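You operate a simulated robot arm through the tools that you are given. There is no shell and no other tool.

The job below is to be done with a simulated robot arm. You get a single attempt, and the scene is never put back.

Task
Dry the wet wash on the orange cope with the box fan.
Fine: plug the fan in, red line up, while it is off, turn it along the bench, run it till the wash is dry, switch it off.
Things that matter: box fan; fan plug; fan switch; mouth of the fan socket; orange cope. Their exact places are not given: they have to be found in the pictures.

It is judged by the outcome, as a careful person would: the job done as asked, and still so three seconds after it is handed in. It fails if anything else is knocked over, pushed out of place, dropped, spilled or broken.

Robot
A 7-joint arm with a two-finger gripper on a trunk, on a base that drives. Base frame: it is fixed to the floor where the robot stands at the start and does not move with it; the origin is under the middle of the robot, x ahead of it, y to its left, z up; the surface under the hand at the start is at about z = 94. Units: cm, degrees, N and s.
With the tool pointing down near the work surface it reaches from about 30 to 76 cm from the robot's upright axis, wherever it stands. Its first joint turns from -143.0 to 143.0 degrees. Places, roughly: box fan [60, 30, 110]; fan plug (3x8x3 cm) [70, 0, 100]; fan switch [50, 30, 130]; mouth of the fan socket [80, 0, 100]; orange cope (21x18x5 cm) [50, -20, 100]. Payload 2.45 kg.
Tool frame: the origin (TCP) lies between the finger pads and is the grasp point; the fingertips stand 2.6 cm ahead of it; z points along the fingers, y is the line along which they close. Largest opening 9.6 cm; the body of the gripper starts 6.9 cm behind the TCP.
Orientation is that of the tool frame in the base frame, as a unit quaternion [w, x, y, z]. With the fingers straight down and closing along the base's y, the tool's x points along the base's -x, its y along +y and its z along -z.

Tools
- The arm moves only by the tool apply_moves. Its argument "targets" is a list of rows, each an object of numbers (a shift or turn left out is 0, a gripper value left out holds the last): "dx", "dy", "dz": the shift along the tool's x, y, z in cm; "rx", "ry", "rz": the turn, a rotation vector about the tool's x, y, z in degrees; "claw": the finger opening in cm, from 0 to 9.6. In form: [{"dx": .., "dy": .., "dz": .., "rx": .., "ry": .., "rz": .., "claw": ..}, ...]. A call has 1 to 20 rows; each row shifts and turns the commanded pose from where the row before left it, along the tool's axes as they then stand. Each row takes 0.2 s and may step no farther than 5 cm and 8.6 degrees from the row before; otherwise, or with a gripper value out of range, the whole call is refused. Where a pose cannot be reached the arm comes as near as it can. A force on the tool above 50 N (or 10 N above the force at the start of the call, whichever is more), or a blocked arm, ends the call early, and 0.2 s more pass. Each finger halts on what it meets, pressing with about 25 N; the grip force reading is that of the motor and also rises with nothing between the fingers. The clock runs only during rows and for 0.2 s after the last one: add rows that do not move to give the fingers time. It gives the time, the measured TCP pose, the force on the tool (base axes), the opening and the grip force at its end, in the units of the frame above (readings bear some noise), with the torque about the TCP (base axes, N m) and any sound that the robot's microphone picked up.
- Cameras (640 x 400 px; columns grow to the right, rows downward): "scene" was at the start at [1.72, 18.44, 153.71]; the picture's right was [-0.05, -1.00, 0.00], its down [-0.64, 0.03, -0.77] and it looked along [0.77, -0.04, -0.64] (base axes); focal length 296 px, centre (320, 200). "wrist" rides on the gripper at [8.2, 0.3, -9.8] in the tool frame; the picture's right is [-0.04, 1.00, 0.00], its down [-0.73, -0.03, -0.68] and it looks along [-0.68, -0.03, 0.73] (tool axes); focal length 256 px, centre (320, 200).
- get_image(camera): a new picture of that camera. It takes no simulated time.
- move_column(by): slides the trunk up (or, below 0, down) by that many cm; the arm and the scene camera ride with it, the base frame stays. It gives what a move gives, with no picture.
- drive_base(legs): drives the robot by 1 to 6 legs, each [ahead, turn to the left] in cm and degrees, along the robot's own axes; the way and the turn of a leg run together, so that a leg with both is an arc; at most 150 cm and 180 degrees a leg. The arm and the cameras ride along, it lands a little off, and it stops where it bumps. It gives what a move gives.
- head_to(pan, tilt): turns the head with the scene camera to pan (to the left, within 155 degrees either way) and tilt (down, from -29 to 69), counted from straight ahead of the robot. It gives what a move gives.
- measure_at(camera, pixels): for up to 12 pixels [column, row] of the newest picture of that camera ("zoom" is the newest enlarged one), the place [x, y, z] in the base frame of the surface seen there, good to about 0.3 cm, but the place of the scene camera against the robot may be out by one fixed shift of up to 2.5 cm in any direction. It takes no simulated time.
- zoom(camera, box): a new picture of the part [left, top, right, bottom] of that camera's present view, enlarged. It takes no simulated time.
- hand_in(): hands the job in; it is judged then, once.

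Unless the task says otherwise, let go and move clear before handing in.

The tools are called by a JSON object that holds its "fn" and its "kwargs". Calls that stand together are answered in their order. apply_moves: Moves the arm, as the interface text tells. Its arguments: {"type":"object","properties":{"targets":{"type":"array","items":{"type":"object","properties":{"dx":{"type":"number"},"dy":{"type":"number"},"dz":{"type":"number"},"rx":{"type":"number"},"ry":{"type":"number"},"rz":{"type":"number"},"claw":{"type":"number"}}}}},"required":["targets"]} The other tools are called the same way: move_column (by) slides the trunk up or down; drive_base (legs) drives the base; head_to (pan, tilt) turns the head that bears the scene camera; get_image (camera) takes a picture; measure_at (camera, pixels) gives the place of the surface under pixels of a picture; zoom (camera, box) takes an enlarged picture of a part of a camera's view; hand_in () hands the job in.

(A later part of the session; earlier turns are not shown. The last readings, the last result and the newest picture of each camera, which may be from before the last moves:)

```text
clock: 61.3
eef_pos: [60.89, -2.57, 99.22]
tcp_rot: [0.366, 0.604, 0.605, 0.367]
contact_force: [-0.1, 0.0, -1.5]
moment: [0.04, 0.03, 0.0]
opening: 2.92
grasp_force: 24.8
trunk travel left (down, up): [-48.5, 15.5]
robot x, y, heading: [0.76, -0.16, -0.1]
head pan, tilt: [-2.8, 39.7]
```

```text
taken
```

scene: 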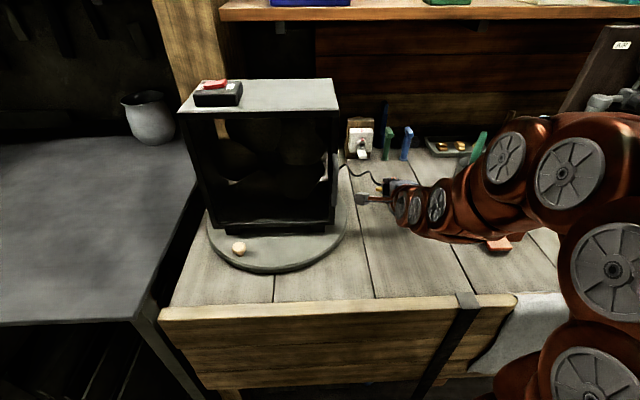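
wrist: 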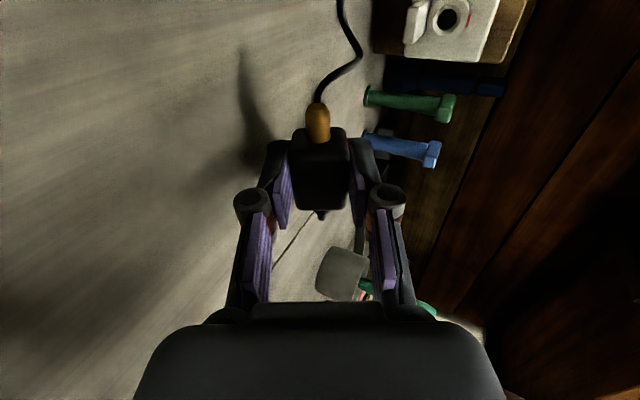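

Lowering another 1.1 cm, then opening slowly so the plug settles onto the lower finger and the bench.

{"fn": "move_column", "kwargs": {"by": -1.1}}

{"fn": "apply_moves", "kwargs": {"targets": [{"claw": 3.2}, {"claw": 3.5}, {"claw": 3.8}, {"claw": 4.1}, {}, {}]}}

{"fn": "get_image", "kwargs": {"camera": "wrist"}}

{"fn": "zoom", "kwargs": {"camera": "scene", "box": [330, 150, 430, 230]}}

```text
clock: 61.9
eef_pos: [60.96, -2.64, 98.25]
tcp_rot: [0.367, 0.605, 0.604, 0.367]
contact_force: [0.0, -0.3, -0.8]
moment: [-0.01, 0.03, 0.04]
opening: 2.88
grasp_force: 25.2
trunk travel left (down, up): [-47.4, 16.6]
robot x, y, heading: [0.14, 0.02, -0.0]
head pan, tilt: [-2.8, 39.7]
```

```text
clock: 63.3
eef_pos: [60.95, -2.61, 98.17]
tcp_rot: [0.367, 0.604, 0.604, 0.368]
contact_force: [0.1, 0.6, -0.5]
moment: [0.01, 0.01, -0.02]
opening: 4.12
grasp_force: 0.0
trunk travel left (down, up): [-47.4, 16.6]
robot x, y, heading: [0.25, 0.08, 0.3]
head pan, tilt: [-2.8, 39.7]
```

```text
taken
```

wrist: 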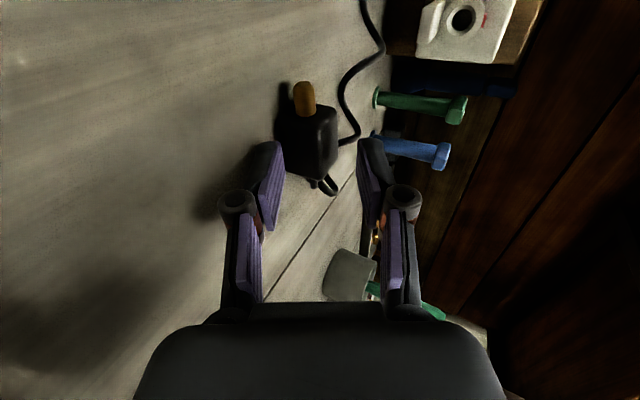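

```text
5.00 times, centred on (380, 190) of scene
```

zoom: 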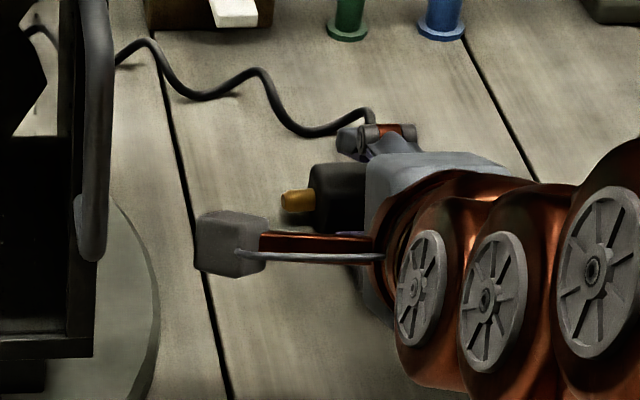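

The plug slid off the fingertip onto the bench ahead (wrist (305,130)). Backing straight out along the tool axis and raising the trunk to look.

{"fn": "apply_moves", "kwargs": {"targets": [{"dz": -1.5}, {"dz": -2}, {"dz": -2.5}, {"dz": -2.5}, {}]}}

{"fn": "move_column", "kwargs": {"by": 10.1}}

{"fn": "get_image", "kwargs": {"camera": "wrist"}}

{"fn": "get_image", "kwargs": {"camera": "scene"}}

{"fn": "zoom", "kwargs": {"camera": "scene", "box": [340, 150, 440, 250]}}

```text
clock: 64.5
eef_pos: [55.68, -2.77, 103.92]
tcp_rot: [0.366, 0.605, 0.605, 0.366]
contact_force: [0.4, -0.4, 0.4]
moment: [0.02, 0.02, 0.0]
opening: 4.11
grasp_force: 0.1
out of reach, approached as far as the arm can: row 2, 3, 4
trunk travel left (down, up): [-47.4, 16.6]
robot x, y, heading: [0.04, 0.25, -0.3]
head pan, tilt: [-2.8, 39.7]
```

```text
clock: 65.8
eef_pos: [55.88, -2.73, 113.9]
tcp_rot: [0.367, 0.604, 0.605, 0.366]
contact_force: [-0.4, 0.4, 0.2]
moment: [-0.01, -0.01, -0.01]
opening: 4.1
grasp_force: 0.2
trunk travel left (down, up): [-57.5, 6.5]
robot x, y, heading: [0.05, 0.23, 0.3]
head pan, tilt: [-2.8, 39.7]
```

```text
taken
```

wrist: 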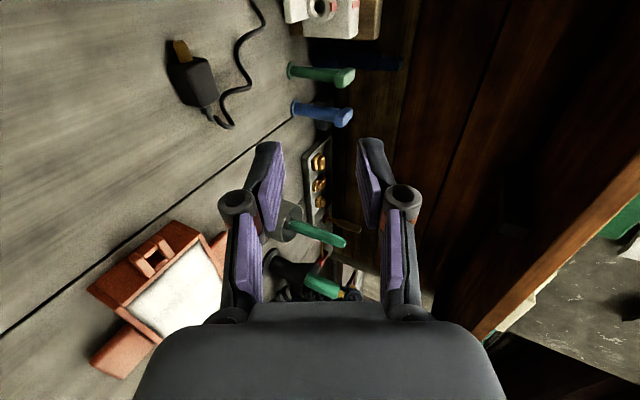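

```text
taken
```

scene: 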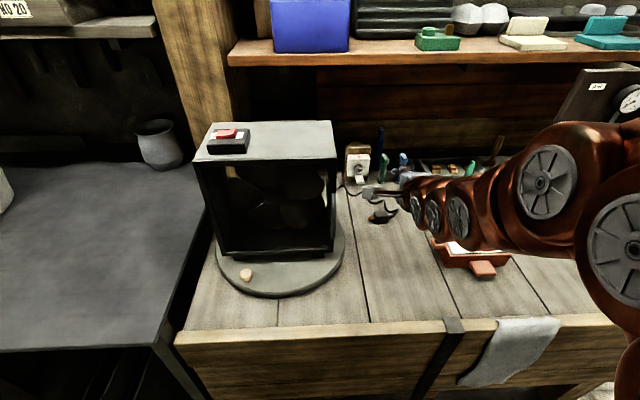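

```text
4.00 times, centred on (390, 200) of scene
```

zoom: 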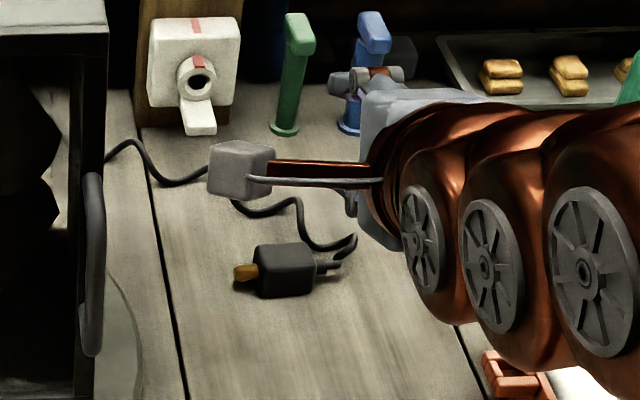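

{"fn": "zoom", "kwargs": {"camera": "wrist", "box": [140, 20, 260, 140]}}

{"fn": "measure_at", "kwargs": {"camera": "wrist", "pixels": [[181, 46], [190, 80], [210, 108], [180, 70], [205, 75], [195, 100]]}}

```text
3.33 times, centred on (200, 80) of wrist
```

zoom: 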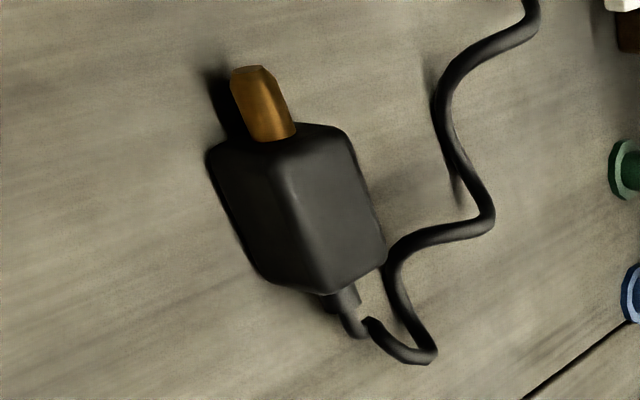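

```text
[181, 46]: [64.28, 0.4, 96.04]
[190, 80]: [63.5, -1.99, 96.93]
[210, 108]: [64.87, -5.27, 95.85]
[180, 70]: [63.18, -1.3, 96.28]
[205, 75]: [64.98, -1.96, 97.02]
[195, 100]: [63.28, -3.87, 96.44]
```

The stripe is not visible on top: the plug tipped back over the fingertip, so it's presumably still facing +x (pin ≈ +y, body centre ≈ (64.2,-2.3)). I'll go back to a vertical tool and look at its far side to confirm.

{"fn": "apply_moves", "kwargs": {"targets": [{"rx": 7.8}, {"rx": 7.8}, {"rx": 7.8}, {"rx": 7.8}, {"rx": 7.8}, {"rx": 7.8}, {"rx": 7.8}, {"rx": 7.8}, {}, {}]}}

{"fn": "get_image", "kwargs": {"camera": "wrist"}}

```text
clock: 68.0
eef_pos: [55.78, -2.84, 114.02]
tcp_rot: [-0.001, 0.707, 0.707, 0.0]
contact_force: [0.6, 0.4, -0.7]
moment: [0.02, 0.04, 0.03]
opening: 4.12
grasp_force: 0.2
trunk travel left (down, up): [-57.5, 6.5]
robot x, y, heading: [0.06, 0.04, -0.2]
head pan, tilt: [-2.8, 39.7]
```

```text
taken
```

wrist: 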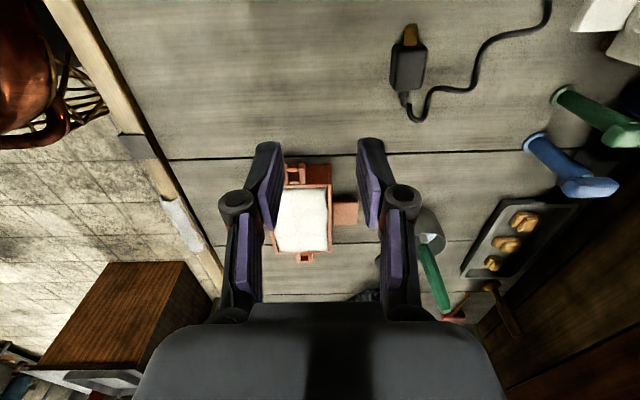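

Moving over the plug to look down past its far side.

{"fn": "apply_moves", "kwargs": {"targets": [{"dy": 3, "dz": 2}, {"dy": 3, "dz": 2}, {"dy": 3, "dz": 2}, {"dy": 0.5}, {}]}}

{"fn": "get_image", "kwargs": {"camera": "wrist"}}

{"fn": "zoom", "kwargs": {"camera": "wrist", "box": [270, 20, 390, 140]}}

```text
clock: 69.2
eef_pos: [65.44, -2.92, 107.75]
tcp_rot: [0.0, 0.707, 0.707, 0.0]
contact_force: [-0.6, 0.5, -0.1]
moment: [0.01, -0.03, -0.01]
opening: 4.1
grasp_force: 0.1
trunk travel left (down, up): [-57.5, 6.5]
robot x, y, heading: [0.24, 0.04, -0.1]
head pan, tilt: [-2.8, 39.7]
```

```text
taken
```

wrist: 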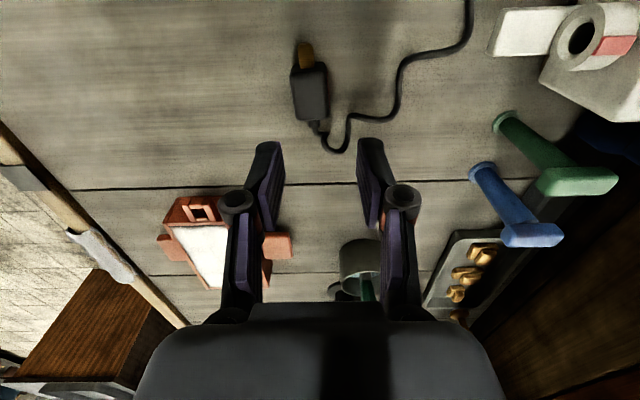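

```text
3.33 times, centred on (330, 80) of wrist
```

zoom: 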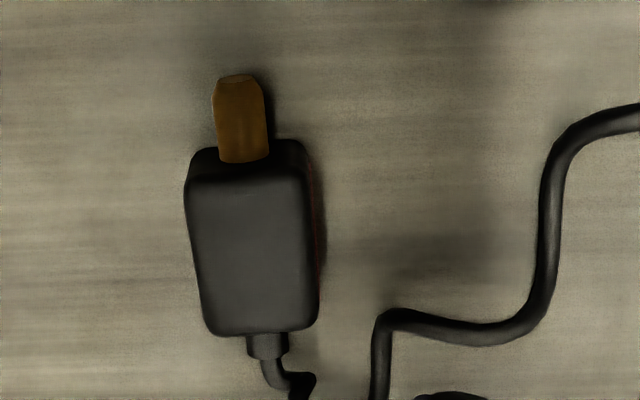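

The red sliver at zoom (314,230) confirms the stripe faces +x. Measuring the body for a re-grasp, this time only with the fingertips so the plug's edge reaches the bench before the finger does.

{"fn": "measure_at", "kwargs": {"camera": "zoom", "pixels": [[240, 85], [240, 190], [255, 260], [265, 325], [192, 240], [315, 240], [268, 345], [388, 330], [550, 200]]}}

```text
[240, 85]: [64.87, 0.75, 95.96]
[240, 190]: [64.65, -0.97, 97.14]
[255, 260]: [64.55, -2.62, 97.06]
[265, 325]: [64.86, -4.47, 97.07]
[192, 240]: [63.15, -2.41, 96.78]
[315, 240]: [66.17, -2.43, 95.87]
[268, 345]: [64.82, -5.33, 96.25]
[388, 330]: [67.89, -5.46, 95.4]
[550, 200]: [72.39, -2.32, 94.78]
```

{"fn": "apply_moves", "kwargs": {"targets": [{"dx": 0.3, "dy": -0.8, "rz": -4, "claw": 4.6}, {"dz": 3}, {"dz": 3}, {"dz": 2}, {"dz": 1.15}, {}, {"claw": 0}, {}, {}, {}, {}, {}]}}

{"fn": "zoom", "kwargs": {"camera": "wrist", "box": [250, 80, 400, 240]}}

```text
clock: 71.8
eef_pos: [64.51, -2.56, 98.73]
tcp_rot: [-0.001, 0.682, 0.731, -0.001]
contact_force: [-0.4, 0.9, 1.1]
moment: [-0.02, -0.06, 0.0]
opening: 2.92
grasp_force: 25.4
trunk travel left (down, up): [-57.5, 6.5]
robot x, y, heading: [-0.42, 0.11, 0.1]
head pan, tilt: [-2.8, 39.7]
```

```text
2.50 times, centred on (325, 160) of wrist
```

zoom: 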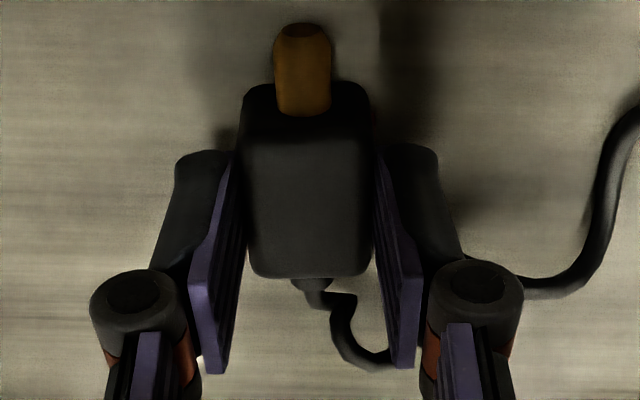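

Gripped with the tips (2.92 cm, 25 N). Lifting slowly, checking the hold.

{"fn": "apply_moves", "kwargs": {"targets": [{"dz": -0.3}, {"dz": -0.5}, {"dz": -0.7}, {"dz": -0.8}, {"dz": -0.8}, {"dz": -0.8}, {"dz": -0.8, "dy": -0.8}, {"dz": -0.8, "dy": -0.8}, {"dz": -0.8, "dy": -0.8}, {"dz": -0.8, "dy": -0.8}, {"dz": -0.8, "dy": -0.8, "rz": 4}, {}, {}]}}

{"fn": "zoom", "kwargs": {"camera": "wrist", "box": [250, 80, 400, 240]}}

```text
clock: 74.6
eef_pos: [60.58, -2.75, 106.73]
tcp_rot: [0.0, 0.707, 0.707, 0.001]
contact_force: [0.0, -0.4, -0.5]
moment: [-0.02, 0.03, 0.02]
opening: 2.93
grasp_force: 25.3
trunk travel left (down, up): [-57.5, 6.5]
robot x, y, heading: [0.14, 0.04, 0.1]
head pan, tilt: [-2.8, 39.7]
```

```text
2.50 times, centred on (325, 160) of wrist
```

zoom: 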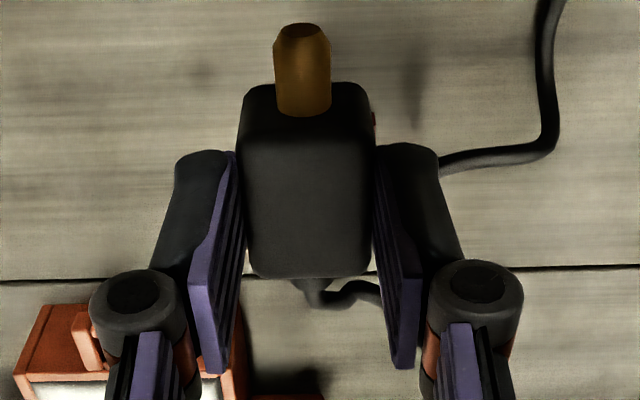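

Held firmly. Pitching forward 58° in steps.

{"fn": "apply_moves", "kwargs": {"targets": [{"rx": -5.8}, {"rx": -5.8}, {"rx": -5.8}, {"rx": -5.8}, {"rx": -5.8}, {"rx": -5.8}, {"rx": -5.8}, {"rx": -5.8}, {"rx": -5.8}, {"rx": -5.8}, {}, {}]}}

{"fn": "get_image", "kwargs": {"camera": "wrist"}}

```text
clock: 77.2
eef_pos: [60.55, -2.73, 106.8]
tcp_rot: [0.342, 0.619, 0.618, 0.343]
contact_force: [-0.5, 0.7, -0.3]
moment: [0.02, -0.02, 0.03]
opening: 2.92
grasp_force: 24.8
trunk travel left (down, up): [-57.5, 6.5]
robot x, y, heading: [-0.06, -0.17, -0.2]
head pan, tilt: [-2.8, 39.7]
```

```text
taken
```

wrist: 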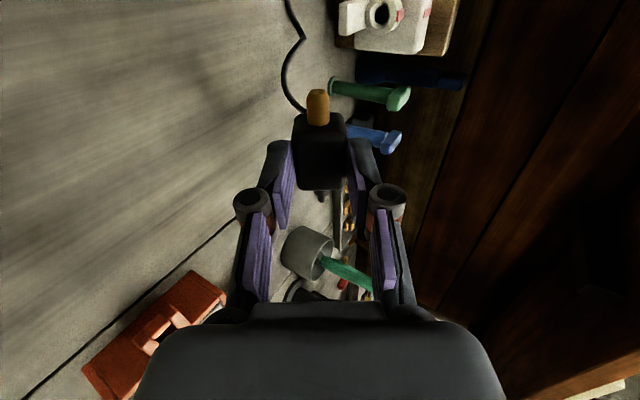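

Pitched 58° with the plug still centred. Trunk down 8.6 cm, then small steps until the plug's edge touches.

{"fn": "move_column", "kwargs": {"by": -8.6}}

{"fn": "move_column", "kwargs": {"by": -0.4}}

{"fn": "zoom", "kwargs": {"camera": "wrist", "box": [240, 60, 400, 240]}}

```text
clock: 78.4
eef_pos: [60.46, -2.67, 98.13]
tcp_rot: [0.342, 0.619, 0.619, 0.343]
contact_force: [-0.1, 0.1, -0.3]
moment: [-0.02, -0.01, 0.03]
opening: 2.94
grasp_force: 24.8
trunk travel left (down, up): [-48.9, 15.1]
robot x, y, heading: [0.21, -0.02, -0.3]
head pan, tilt: [-2.8, 39.7]
```

```text
clock: 79.0
eef_pos: [60.57, -2.77, 97.76]
tcp_rot: [0.344, 0.618, 0.618, 0.344]
contact_force: [-0.2, 1.6, 12.4]
moment: [0.04, -0.37, 0.07]
opening: 2.92
grasp_force: 24.9
trunk travel left (down, up): [-48.5, 15.5]
robot x, y, heading: [-0.02, -0.08, 0.1]
head pan, tilt: [-2.8, 39.7]
```

```text
2.22 times, centred on (320, 150) of wrist
```

zoom: 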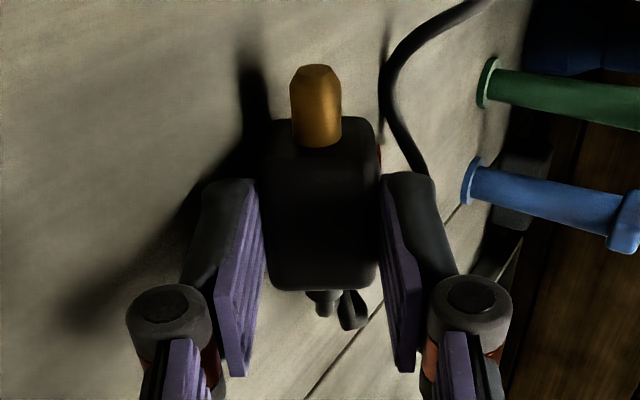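

The plug's edge is on the bench (12 N up). Opening just a little and withdrawing along the tool so the plug falls back flat, stripe up.

{"fn": "apply_moves", "kwargs": {"targets": [{"claw": 3.1}, {"claw": 3.3}, {}, {}]}}

{"fn": "zoom", "kwargs": {"camera": "wrist", "box": [240, 60, 400, 240]}}

```text
clock: 80.0
eef_pos: [60.43, -2.7, 97.72]
tcp_rot: [0.343, 0.619, 0.618, 0.343]
contact_force: [0.1, 0.6, 0.7]
moment: [0.0, 0.0, 0.05]
opening: 3.29
grasp_force: 0.0
trunk travel left (down, up): [-48.5, 15.5]
robot x, y, heading: [-0.02, 0.04, 0.1]
head pan, tilt: [-2.8, 39.7]
```

```text
2.22 times, centred on (320, 150) of wrist
```

zoom: 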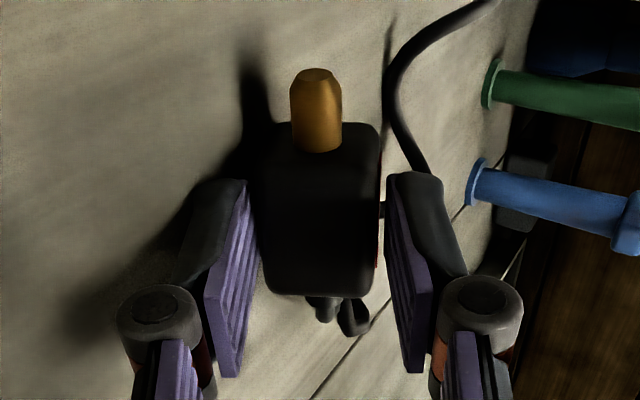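

The stripe is visible at zoom (378,210) facing up-forward; the plug rests on its edge and the lower fingertip. Sliding the fingers out along themselves.

{"fn": "apply_moves", "kwargs": {"targets": [{"dz": -0.4}, {"dz": -0.4}, {"dz": -0.4}, {"dz": -0.4}, {"dz": -0.4}, {}, {}]}}

{"fn": "get_image", "kwargs": {"camera": "wrist"}}

{"fn": "zoom", "kwargs": {"camera": "wrist", "box": [220, 40, 380, 220]}}

```text
clock: 81.5
eef_pos: [58.73, -2.87, 98.64]
tcp_rot: [0.343, 0.618, 0.619, 0.343]
contact_force: [0.6, -0.5, 0.1]
moment: [0.01, 0.02, 0.0]
opening: 3.3
grasp_force: 0.1
trunk travel left (down, up): [-48.5, 15.5]
robot x, y, heading: [-0.25, -0.31, -0.2]
head pan, tilt: [-2.8, 39.7]
```

```text
taken
```

wrist: 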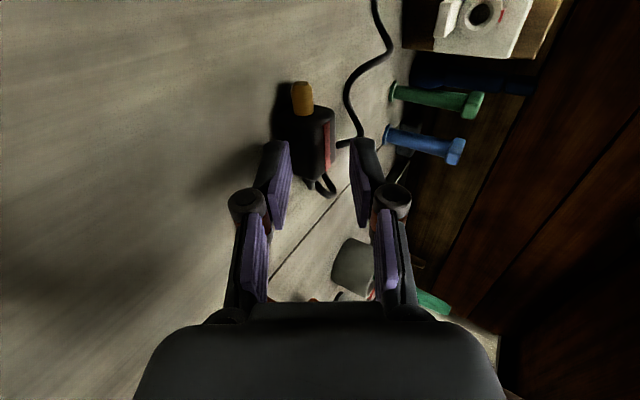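

```text
2.22 times, centred on (300, 130) of wrist
```

zoom: 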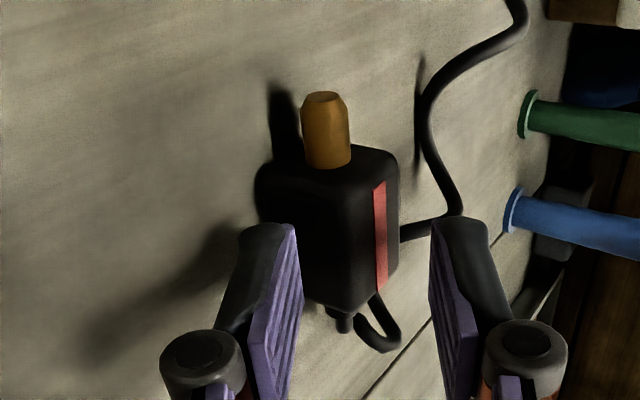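

The stripe face now looks upward (zoom (380,230)). I'll withdraw further, raise the trunk and verify.

{"fn": "apply_moves", "kwargs": {"targets": [{"dz": -1}, {"dz": -1.5}, {"dz": -1.5}, {}]}}

{"fn": "move_column", "kwargs": {"by": 9}}

{"fn": "apply_moves", "kwargs": {"targets": [{"rx": 7.25}, {"rx": 7.25}, {"rx": 7.25}, {"rx": 7.25}, {"rx": 7.25}, {"rx": 7.25}, {"rx": 7.25}, {"rx": 7.25}, {}]}}

{"fn": "get_image", "kwargs": {"camera": "wrist"}}

{"fn": "zoom", "kwargs": {"camera": "scene", "box": [340, 150, 440, 250]}}

```text
clock: 82.5
eef_pos: [56.85, -2.63, 99.96]
tcp_rot: [0.342, 0.619, 0.618, 0.343]
contact_force: [-0.4, 0.5, 0.7]
moment: [-0.03, 0.01, 0.01]
opening: 3.3
grasp_force: 0.0
out of reach, approached as far as the arm can: row 3
trunk travel left (down, up): [-48.5, 15.5]
robot x, y, heading: [0.03, 0.24, -0.0]
head pan, tilt: [-2.8, 39.7]
```

```text
clock: 83.8
eef_pos: [56.77, -2.63, 108.99]
tcp_rot: [0.342, 0.619, 0.619, 0.342]
contact_force: [-0.1, -0.4, -0.3]
moment: [-0.01, 0.02, -0.01]
opening: 3.29
grasp_force: 0.0
trunk travel left (down, up): [-57.5, 6.5]
robot x, y, heading: [-0.31, 0.13, -0.0]
head pan, tilt: [-2.8, 39.7]
```

```text
clock: 85.8
eef_pos: [56.83, -2.64, 109.09]
tcp_rot: [0.0, 0.707, 0.707, 0.0]
contact_force: [-0.3, -0.4, 0.6]
moment: [0.0, -0.01, -0.01]
opening: 3.28
grasp_force: 0.1
trunk travel left (down, up): [-57.5, 6.5]
robot x, y, heading: [0.3, -0.04, 0.2]
head pan, tilt: [-2.8, 39.7]
```

```text
taken
```

wrist: 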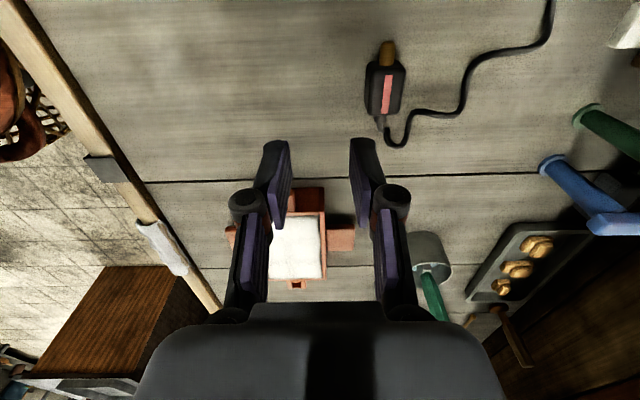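

```text
4.00 times, centred on (390, 200) of scene
```

zoom: 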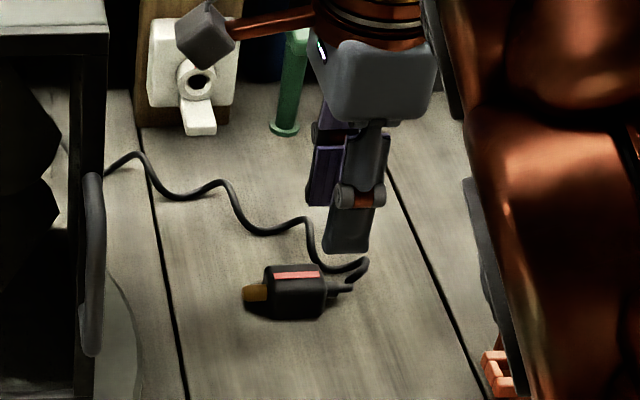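

The stripe is up now. To plug in with the same grasp as before I need the tool turned 180° about the vertical; I'll rise a little and do that.

{"fn": "apply_moves", "kwargs": {"targets": [{"dz": -3}, {"rz": -8.2}, {"rz": -8.2}, {"rz": -8.2}, {"rz": -8.2}, {"rz": -8.2}, {"rz": -8.2}, {"rz": -8.2}, {"rz": -8.2}, {"rz": -8.2}, {"rz": -8.2}, {"rz": -8.0}, {}]}}

{"fn": "apply_moves", "kwargs": {"targets": [{"rz": -8.2}, {"rz": -8.2}, {"rz": -8.2}, {"rz": -8.2}, {"rz": -8.2}, {"rz": -8.2}, {"rz": -8.2}, {"rz": -8.2}, {"rz": -8.2}, {"rz": -8.2}, {"rz": -8.0}, {}, {}]}}

{"fn": "get_image", "kwargs": {"camera": "wrist"}}

{"fn": "get_image", "kwargs": {"camera": "scene"}}

```text
clock: 88.6
eef_pos: [56.76, -2.52, 112.03]
tcp_rot: [-0.001, -0.001, 1.0, 0.001]
contact_force: [0.0, 0.7, -0.3]
moment: [0.0, 0.0, 0.02]
opening: 3.31
grasp_force: 0.0
trunk travel left (down, up): [-57.5, 6.5]
robot x, y, heading: [-0.44, 0.22, 0.1]
head pan, tilt: [-2.8, 39.7]
```

```text
clock: 91.4
eef_pos: [56.71, -2.62, 112.12]
tcp_rot: [0.0, 0.708, -0.707, -0.001]
contact_force: [0.2, 0.2, -0.6]
moment: [0.0, 0.01, -0.03]
opening: 3.32
grasp_force: 0.1
trunk travel left (down, up): [-57.5, 6.5]
robot x, y, heading: [0.41, -0.08, 0.2]
head pan, tilt: [-2.8, 39.7]
```

```text
taken
```

wrist: 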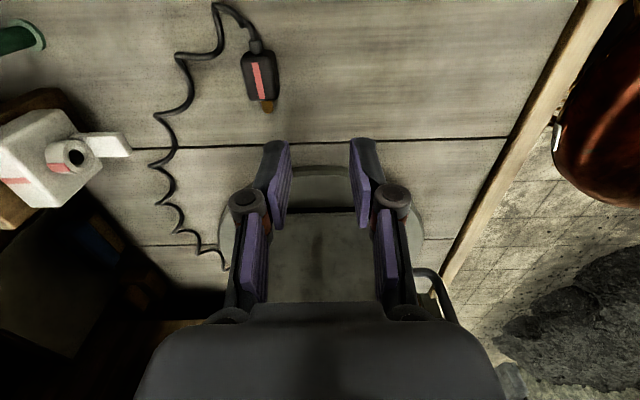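

```text
taken
```

scene: 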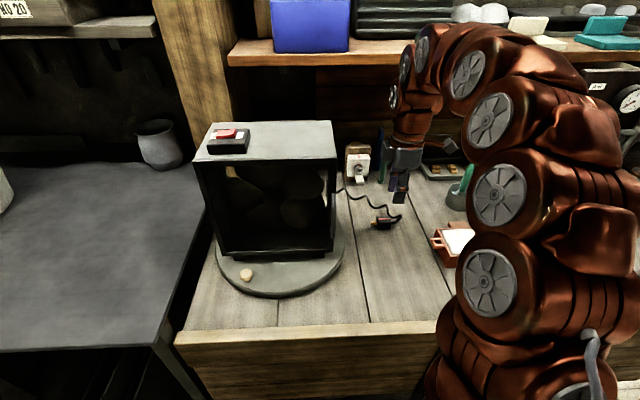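

Now measuring the plug (wrist (258,78)) in this orientation.

{"fn": "zoom", "kwargs": {"camera": "wrist", "box": [200, 10, 320, 130]}}

{"fn": "measure_at", "kwargs": {"camera": "zoom", "pixels": [[340, 200]]}}

{"fn": "measure_at", "kwargs": {"camera": "wrist", "pixels": [[256, 66], [261, 80], [264, 97], [267, 109], [255, 45], [244, 80], [276, 80], [240, 15], [222, 40]]}}

```text
3.33 times, centred on (260, 70) of wrist
```

zoom: 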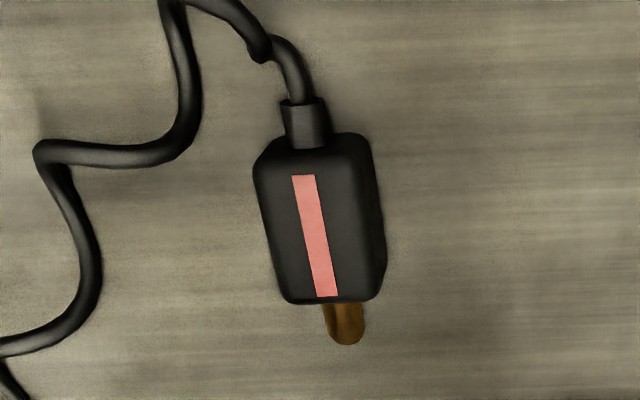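

```text
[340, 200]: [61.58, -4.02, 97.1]
```

```text
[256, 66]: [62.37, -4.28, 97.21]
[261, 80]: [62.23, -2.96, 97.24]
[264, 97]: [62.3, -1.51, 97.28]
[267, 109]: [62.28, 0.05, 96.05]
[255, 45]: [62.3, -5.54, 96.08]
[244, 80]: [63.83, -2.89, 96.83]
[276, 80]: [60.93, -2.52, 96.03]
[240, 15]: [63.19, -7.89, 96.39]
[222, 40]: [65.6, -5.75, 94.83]
```

Plug: pin along +y, body centre (62.35,-3.0), stripe up. Tilting 30° toward the pin and moving above it.

{"fn": "apply_moves", "kwargs": {"targets": [{"claw": 4.8, "ry": -7.5}, {"ry": -7.5}, {"ry": -7.5}, {"ry": -7.5}, {"dx": 1.63, "dy": -1.41, "dz": 2.27}, {"dx": 1.63, "dy": -1.41, "dz": 2.27}, {"dx": 1.63, "dy": -1.41, "dz": 2.27}, {"dx": 1.61, "dy": -1.42, "dz": 2.25}, {}, {}]}}

{"fn": "get_image", "kwargs": {"camera": "wrist"}}

```text
clock: 93.6
eef_pos: [62.6, -3.7, 100.84]
tcp_rot: [-0.181, 0.683, -0.683, -0.184]
contact_force: [0.7, -0.5, 0.6]
moment: [0.01, 0.0, -0.02]
opening: 4.82
grasp_force: 0.0
trunk travel left (down, up): [-57.5, 6.5]
robot x, y, heading: [0.05, -0.25, -0.0]
head pan, tilt: [-2.8, 39.7]
```

```text
taken
```

wrist: 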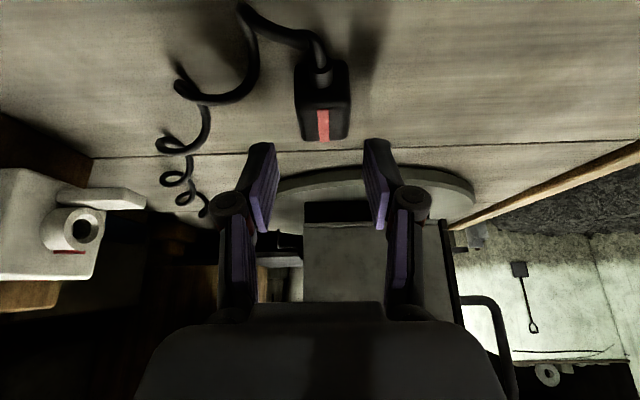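

Centred over the plug. Descend, close fully, and lift slowly.

{"fn": "apply_moves", "kwargs": {"targets": [{"dx": 0.65, "dy": 0.1, "dz": 1.13}, {"dx": 0.65, "dy": 0.1, "dz": 1.13}, {"dx": 0.55, "dz": 0.95}, {}, {"claw": 0}, {}, {}, {}, {}, {}]}}

{"fn": "zoom", "kwargs": {"camera": "wrist", "box": [240, 80, 400, 260]}}

```text
clock: 95.8
eef_pos: [62.19, -3.77, 97.13]
tcp_rot: [0.182, -0.683, 0.683, 0.184]
contact_force: [0.5, -0.5, 1.3]
moment: [-0.01, 0.02, 0.01]
opening: 2.91
grasp_force: 25.5
trunk travel left (down, up): [-57.5, 6.5]
robot x, y, heading: [-0.19, -0.11, -0.0]
head pan, tilt: [-2.8, 39.7]
```

```text
2.22 times, centred on (320, 170) of wrist
```

zoom: 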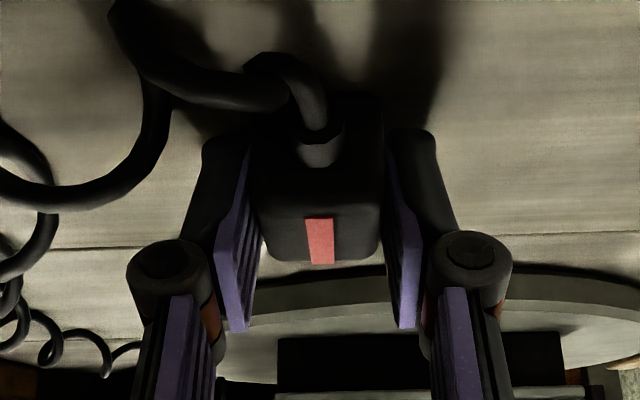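

Gripped, stripe up. Lifting 7 cm slowly.

{"fn": "apply_moves", "kwargs": {"targets": [{"dx": -0.15, "dz": -0.26}, {"dx": -0.25, "dz": -0.43}, {"dx": -0.4, "dz": -0.69}, {"dx": -0.4, "dz": -0.69}, {"dx": -0.4, "dz": -0.69}, {"dx": -0.4, "dz": -0.69}, {"dx": -0.4, "dz": -0.69}, {"dx": -0.4, "dz": -0.69}, {"dx": -0.4, "dz": -0.69}, {"dx": -0.3, "dz": -0.52}, {}, {}]}}

{"fn": "apply_moves", "kwargs": {"targets": [{"rx": 3.75, "rz": 6.495}, {"rx": 3.75, "rz": 6.495}, {"rx": 3.75, "rz": 6.495}, {"rx": 3.75, "rz": 6.495}, {"rx": 3.75, "rz": 6.495}, {"rx": 3.75, "rz": 6.495}, {}]}}

{"fn": "get_image", "kwargs": {"camera": "wrist"}}

{"fn": "get_image", "kwargs": {"camera": "scene"}}

```text
clock: 98.4
eef_pos: [62.2, -3.61, 104.31]
tcp_rot: [-0.182, 0.684, -0.682, -0.185]
contact_force: [0.0, 0.1, -0.7]
moment: [0.0, -0.02, 0.01]
opening: 2.89
grasp_force: 24.9
trunk travel left (down, up): [-57.5, 6.5]
robot x, y, heading: [-0.22, -0.16, -0.2]
head pan, tilt: [-2.8, 39.7]
```

```text
clock: 100.0
eef_pos: [62.13, -3.72, 104.28]
tcp_rot: [0.238, -0.369, 0.893, 0.099]
contact_force: [-1.9, -0.2, 0.3]
moment: [0.01, -0.02, 0.01]
opening: 2.93
grasp_force: 25.1
trunk travel left (down, up): [-57.5, 6.5]
robot x, y, heading: [0.02, -0.05, -0.1]
head pan, tilt: [-2.8, 39.7]
```

```text
taken
```

wrist: 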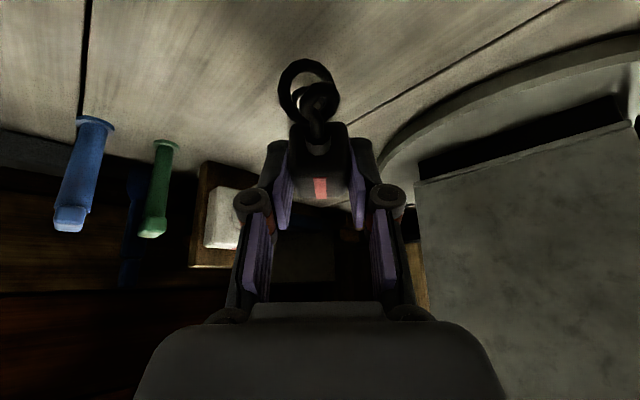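

```text
taken
```

scene: 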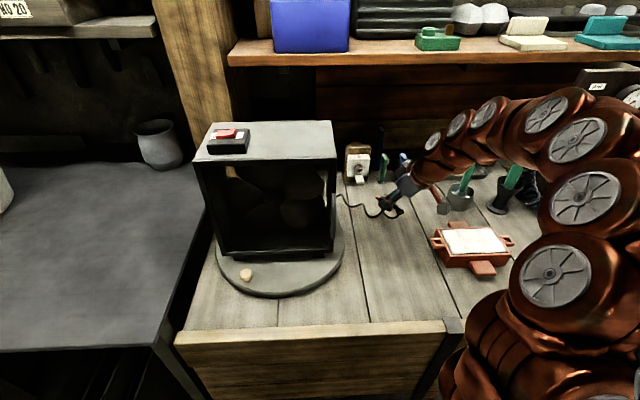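

Turning well, still held. Continue the other 45°.

{"fn": "apply_moves", "kwargs": {"targets": [{"rx": 3.75, "rz": 6.495}, {"rx": 3.75, "rz": 6.495}, {"rx": 3.75, "rz": 6.495}, {"rx": 3.75, "rz": 6.495}, {"rx": 3.75, "rz": 6.495}, {"rx": 3.75, "rz": 6.495}, {}, {}]}}

{"fn": "get_image", "kwargs": {"camera": "wrist"}}

{"fn": "zoom", "kwargs": {"camera": "scene", "box": [335, 140, 435, 240]}}

```text
clock: 101.8
eef_pos: [62.13, -3.75, 104.25]
tcp_rot: [0.257, 0.001, 0.966, 0.0]
contact_force: [-0.2, 0.5, -0.5]
moment: [0.01, 0.02, -0.01]
opening: 2.9
grasp_force: 24.9
trunk travel left (down, up): [-57.5, 6.5]
robot x, y, heading: [0.21, -0.13, 0.1]
head pan, tilt: [-2.8, 39.7]
```

```text
taken
```

wrist: 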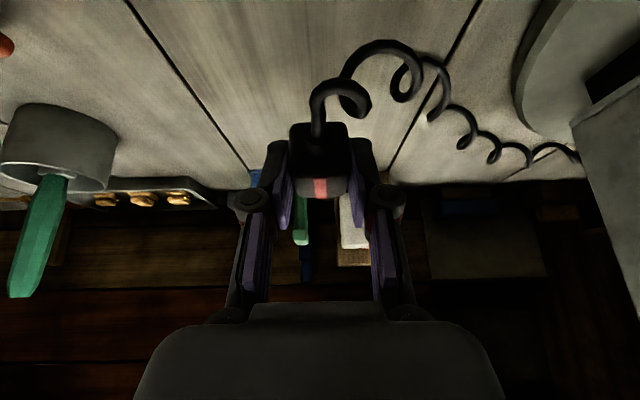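

```text
4.00 times, centred on (385, 190) of scene
```

zoom: 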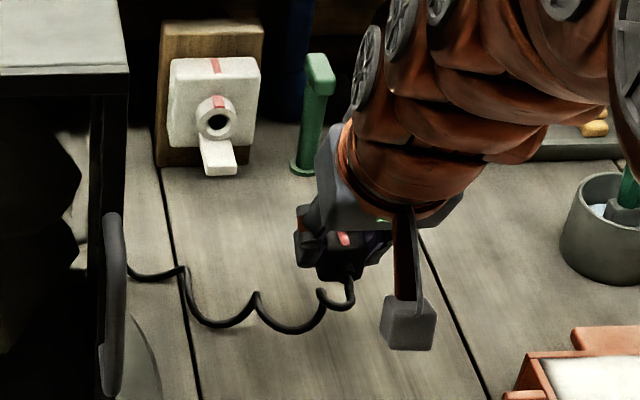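

Same configuration as the first insertion. Moving to y≈1.65, z≈103.2 in front of the socket.

{"fn": "apply_moves", "kwargs": {"targets": [{"dx": -0.238, "dy": 0.6, "dz": 0.303}, {"dx": -0.238, "dy": 0.6, "dz": 0.303}, {"dx": -0.238, "dy": 0.6, "dz": 0.303}, {"dx": -0.238, "dy": 0.6, "dz": 0.303}, {"dx": -0.238, "dy": 0.6, "dz": 0.303}, {"dx": -0.238, "dy": 0.6, "dz": 0.303}, {"dx": -0.238, "dy": 0.6, "dz": 0.303}, {"dy": 0.6}, {"dy": 0.6}, {}, {}]}}

{"fn": "get_image", "kwargs": {"camera": "wrist"}}

{"fn": "zoom", "kwargs": {"camera": "wrist", "box": [270, 130, 380, 300]}}

{"fn": "measure_at", "kwargs": {"camera": "wrist", "pixels": [[320, 186], [321, 196], [303, 195], [339, 195], [314, 220], [332, 220], [323, 211], [323, 231], [298, 225], [352, 225], [321, 190], [320, 180]]}}

```text
clock: 104.2
eef_pos: [64.7, 1.82, 103.26]
tcp_rot: [0.257, 0.0, 0.966, 0.0]
contact_force: [-0.6, -0.2, 0.1]
moment: [0.03, 0.0, 0.01]
opening: 2.9
grasp_force: 25.5
trunk travel left (down, up): [-57.5, 6.5]
robot x, y, heading: [0.24, 0.12, -0.2]
head pan, tilt: [-2.8, 39.7]
```

```text
taken
```

wrist: 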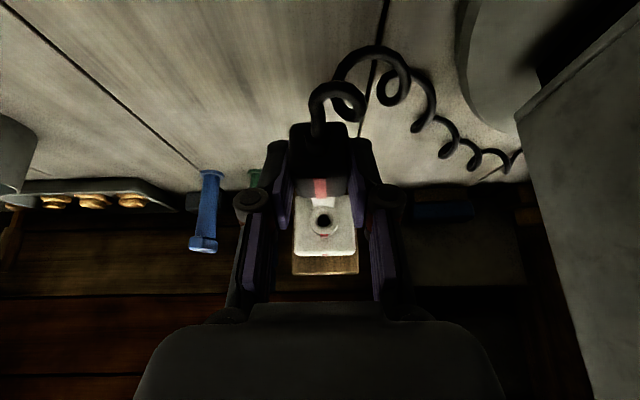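

```text
2.35 times, centred on (325, 215) of wrist
```

zoom: 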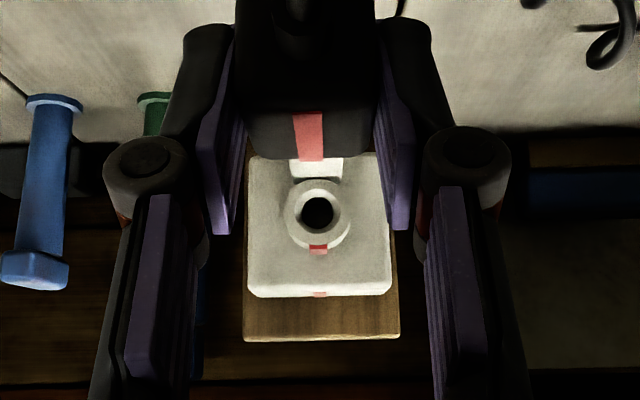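

```text
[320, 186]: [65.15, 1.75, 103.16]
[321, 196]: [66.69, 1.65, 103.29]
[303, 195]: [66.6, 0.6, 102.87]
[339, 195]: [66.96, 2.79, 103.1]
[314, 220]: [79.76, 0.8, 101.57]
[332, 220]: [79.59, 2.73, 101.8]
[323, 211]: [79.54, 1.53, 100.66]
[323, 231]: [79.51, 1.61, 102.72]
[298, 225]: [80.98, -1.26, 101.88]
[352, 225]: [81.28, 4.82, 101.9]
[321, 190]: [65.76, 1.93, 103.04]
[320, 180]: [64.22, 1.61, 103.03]
```

Alignment matches the earlier good insertion (plug y≈1.7, z centre ≈101.6; ring the same). Advancing 9 cm to the mouth.

{"fn": "apply_moves", "kwargs": {"targets": [{"dx": -0.866, "dz": 0.5, "dy": 0.04}, {"dx": -0.866, "dz": 0.5}, {"dx": -0.866, "dz": 0.5}, {"dx": -0.866, "dz": 0.5}, {"dx": -0.866, "dz": 0.5}, {"dx": -0.866, "dz": 0.5}, {"dx": -0.866, "dz": 0.5}, {"dx": -0.866, "dz": 0.5}, {"dx": -0.433, "dz": 0.25}, {"dx": -0.433, "dz": 0.25}, {"dx": -0.433, "dz": 0.25}, {}, {}]}}

{"fn": "zoom", "kwargs": {"camera": "wrist", "box": [270, 130, 380, 260]}}

```text
clock: 107.0
eef_pos: [74.35, 1.77, 103.07]
tcp_rot: [0.257, 0.0, 0.966, 0.0]
contact_force: [0.4, -0.8, -0.2]
moment: [0.02, 0.01, -0.01]
opening: 2.93
grasp_force: 24.9
trunk travel left (down, up): [-57.5, 6.5]
robot x, y, heading: [-0.2, 0.27, 0.1]
head pan, tilt: [-2.8, 39.7]
```

```text
3.08 times, centred on (325, 195) of wrist
```

zoom: 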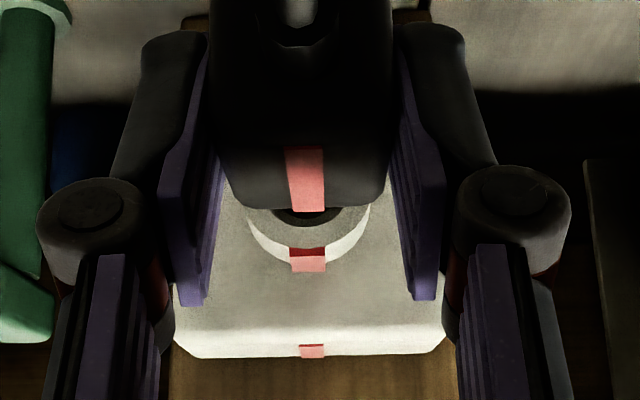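

Stripe end and ring mark line up (columns 305 vs 307). Continuing in small steps.

{"fn": "apply_moves", "kwargs": {"targets": [{"dx": -0.26, "dz": 0.15}, {"dx": -0.26, "dz": 0.15}, {"dx": -0.26, "dz": 0.15}, {"dx": -0.26, "dz": 0.15}, {}]}}

{"fn": "apply_moves", "kwargs": {"targets": [{"dx": -0.26, "dz": 0.15}, {"dx": -0.26, "dz": 0.15}, {}]}}

{"fn": "zoom", "kwargs": {"camera": "wrist", "box": [270, 130, 380, 260]}}

```text
clock: 108.2
eef_pos: [75.39, 1.78, 103.13]
tcp_rot: [0.257, 0.0, 0.967, 0.0]
contact_force: [-0.2, -0.1, 0.1]
moment: [-0.02, 0.02, -0.02]
opening: 2.93
grasp_force: 24.7
trunk travel left (down, up): [-57.5, 6.5]
robot x, y, heading: [-0.07, 0.03, 0.0]
head pan, tilt: [-2.8, 39.7]
```

```text
clock: 109.0
eef_pos: [76.02, 1.76, 103.18]
tcp_rot: [0.257, 0.0, 0.966, 0.0]
contact_force: [0.3, -0.5, -1.7]
moment: [0.0, 0.01, 0.0]
opening: 2.92
grasp_force: 25.1
trunk travel left (down, up): [-57.5, 6.5]
robot x, y, heading: [-0.3, 0.01, -0.2]
head pan, tilt: [-2.8, 39.7]
```

```text
3.08 times, centred on (325, 195) of wrist
```

zoom: 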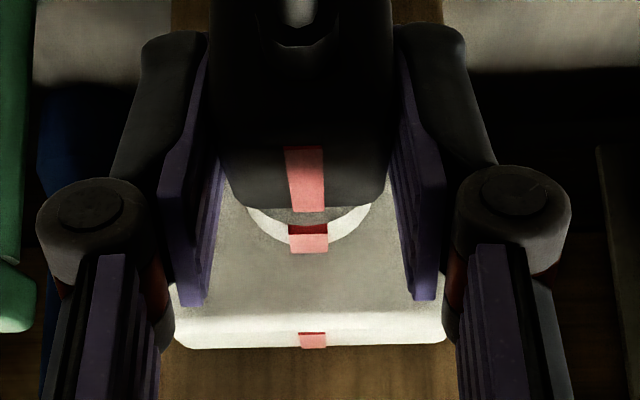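

Sliding in with no force. Continue.

{"fn": "apply_moves", "kwargs": {"targets": [{"dx": -0.26, "dz": 0.15}, {"dx": -0.17, "dz": 0.1}, {}]}}

{"fn": "apply_moves", "kwargs": {"targets": [{"dx": -0.17, "dz": 0.1}, {"dx": -0.17, "dz": 0.1}, {}]}}

{"fn": "zoom", "kwargs": {"camera": "wrist", "box": [270, 130, 380, 260]}}

```text
clock: 109.8
eef_pos: [76.46, 1.8, 103.29]
tcp_rot: [0.259, 0.0, 0.966, 0.0]
contact_force: [0.8, -0.2, 0.2]
moment: [0.0, -0.01, -0.02]
opening: 2.9
grasp_force: 25.6
trunk travel left (down, up): [-57.5, 6.5]
robot x, y, heading: [-0.22, 0.09, 0.2]
head pan, tilt: [-2.8, 39.7]
```

```text
clock: 110.6
eef_pos: [76.86, 1.86, 103.3]
tcp_rot: [0.256, 0.0, 0.967, 0.0]
contact_force: [-19.5, 1.8, -3.3]
moment: [0.06, 0.48, -0.02]
opening: 2.95
grasp_force: 24.8
trunk travel left (down, up): [-57.5, 6.5]
robot x, y, heading: [0.13, 0.1, 0.1]
head pan, tilt: [-2.8, 39.7]
```

```text
3.08 times, centred on (325, 195) of wrist
```

zoom: 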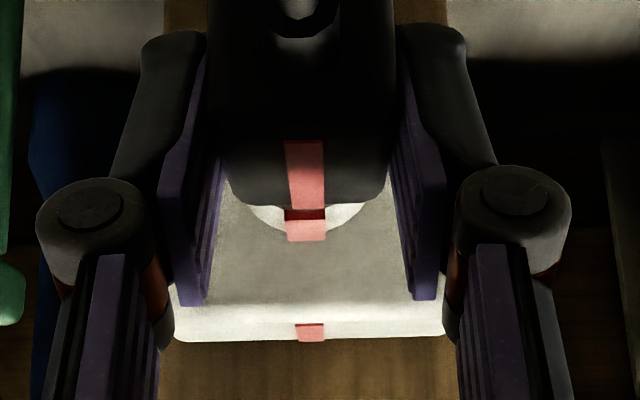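

It slid freely and then met a stop (-19.5 N) with perhaps a few mm of gap left at the ring. I'll try small wiggles while pressing, to see if it goes deeper.

{"fn": "apply_moves", "kwargs": {"targets": [{"dx": 0.05, "dz": 0.087}, {"dx": -0.09, "dz": 0.05}, {}]}}

{"fn": "apply_moves", "kwargs": {"targets": [{"dy": -0.12}, {"dx": -0.05, "dz": -0.087}, {}]}}

{"fn": "apply_moves", "kwargs": {"targets": [{"dx": -0.05, "dz": -0.087}, {"dy": 0.06}, {}]}}

{"fn": "get_image", "kwargs": {"camera": "wrist"}}

{"fn": "zoom", "kwargs": {"camera": "wrist", "box": [270, 130, 380, 260]}}

```text
clock: 111.4
eef_pos: [77.09, 1.85, 103.17]
tcp_rot: [0.258, 0.0, 0.966, 0.0]
contact_force: [-18.2, 3.3, 1.9]
moment: [0.06, 0.34, 0.01]
opening: 2.93
grasp_force: 24.7
trunk travel left (down, up): [-57.5, 6.5]
robot x, y, heading: [-0.4, -0.07, 0.2]
head pan, tilt: [-2.8, 39.7]
```

```text
clock: 112.2
eef_pos: [77.05, 1.59, 103.19]
tcp_rot: [0.258, 0.001, 0.966, -0.001]
contact_force: [-14.7, 5.4, -0.7]
moment: [0.09, 0.28, 0.08]
opening: 2.88
grasp_force: 25.1
trunk travel left (down, up): [-57.5, 6.5]
robot x, y, heading: [0.15, -0.02, 0.1]
head pan, tilt: [-2.8, 39.7]
```

```text
clock: 113.0
eef_pos: [76.99, 1.62, 103.3]
tcp_rot: [0.257, 0.001, 0.966, 0.0]
contact_force: [-11.6, -0.6, -5.9]
moment: [0.02, 0.31, -0.07]
opening: 2.92
grasp_force: 24.8
trunk travel left (down, up): [-57.5, 6.5]
robot x, y, heading: [0.32, 0.07, -0.0]
head pan, tilt: [-2.8, 39.7]
```

```text
taken
```

wrist: 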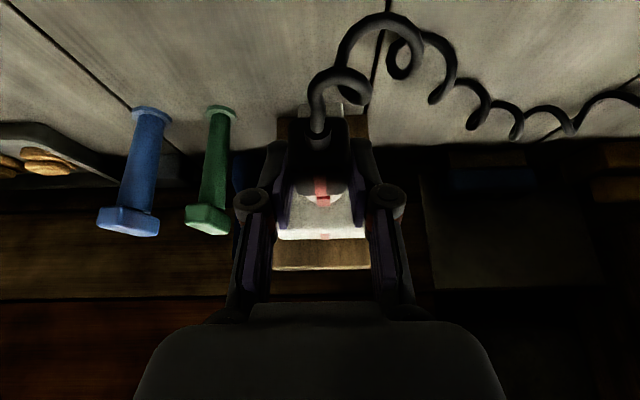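

```text
3.08 times, centred on (325, 195) of wrist
```

zoom: 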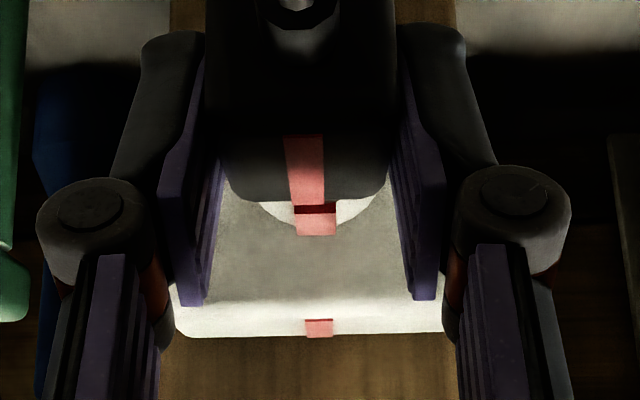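

Lateral forces on ±0.1 cm wiggles show the pin is captive in the bore, and it doesn't go deeper – it is against its stop. Releasing and retreating the way that didn't hook the cord the first time.

{"fn": "apply_moves", "kwargs": {"targets": [{"claw": 3.4}, {"claw": 4.8}, {}, {}, {"dx": 1.0, "dz": -1.73}, {"dx": 1.0, "dz": -1.73}, {"dx": 1.0, "dz": -3}, {"dx": 1.0, "dz": -3}, {"dx": 1.0, "dz": -3}, {}]}}

{"fn": "get_image", "kwargs": {"camera": "wrist"}}

{"fn": "zoom", "kwargs": {"camera": "wrist", "box": [300, 110, 348, 170]}}

{"fn": "get_image", "kwargs": {"camera": "scene"}}

```text
clock: 115.2
eef_pos: [66.39, 1.63, 111.8]
tcp_rot: [0.258, 0.0, 0.966, -0.001]
contact_force: [0.4, 0.6, 0.5]
moment: [0.03, 0.06, 0.02]
opening: 4.79
grasp_force: 0.0
trunk travel left (down, up): [-57.5, 6.5]
robot x, y, heading: [-0.04, -0.04, -0.2]
head pan, tilt: [-2.8, 39.7]
```

```text
taken
```

wrist: 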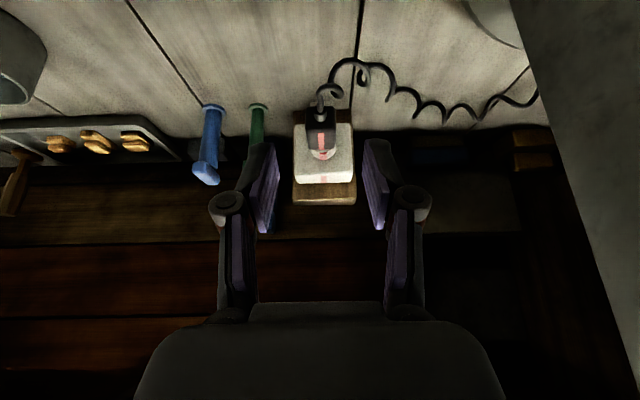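

```text
6.67 times, centred on (324, 140) of wrist
```

zoom: 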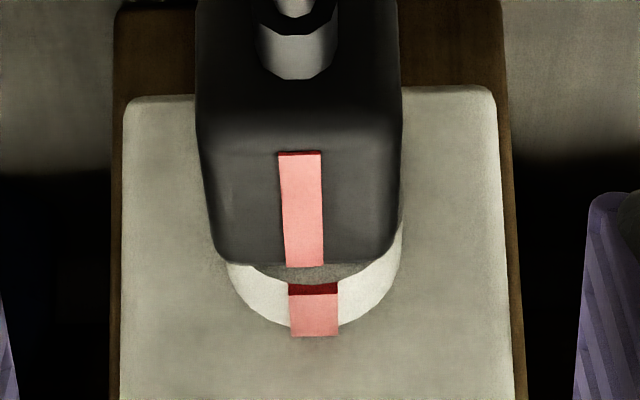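

```text
taken
```

scene: 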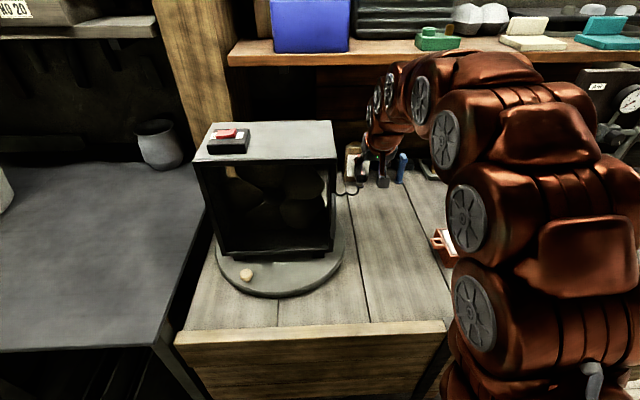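

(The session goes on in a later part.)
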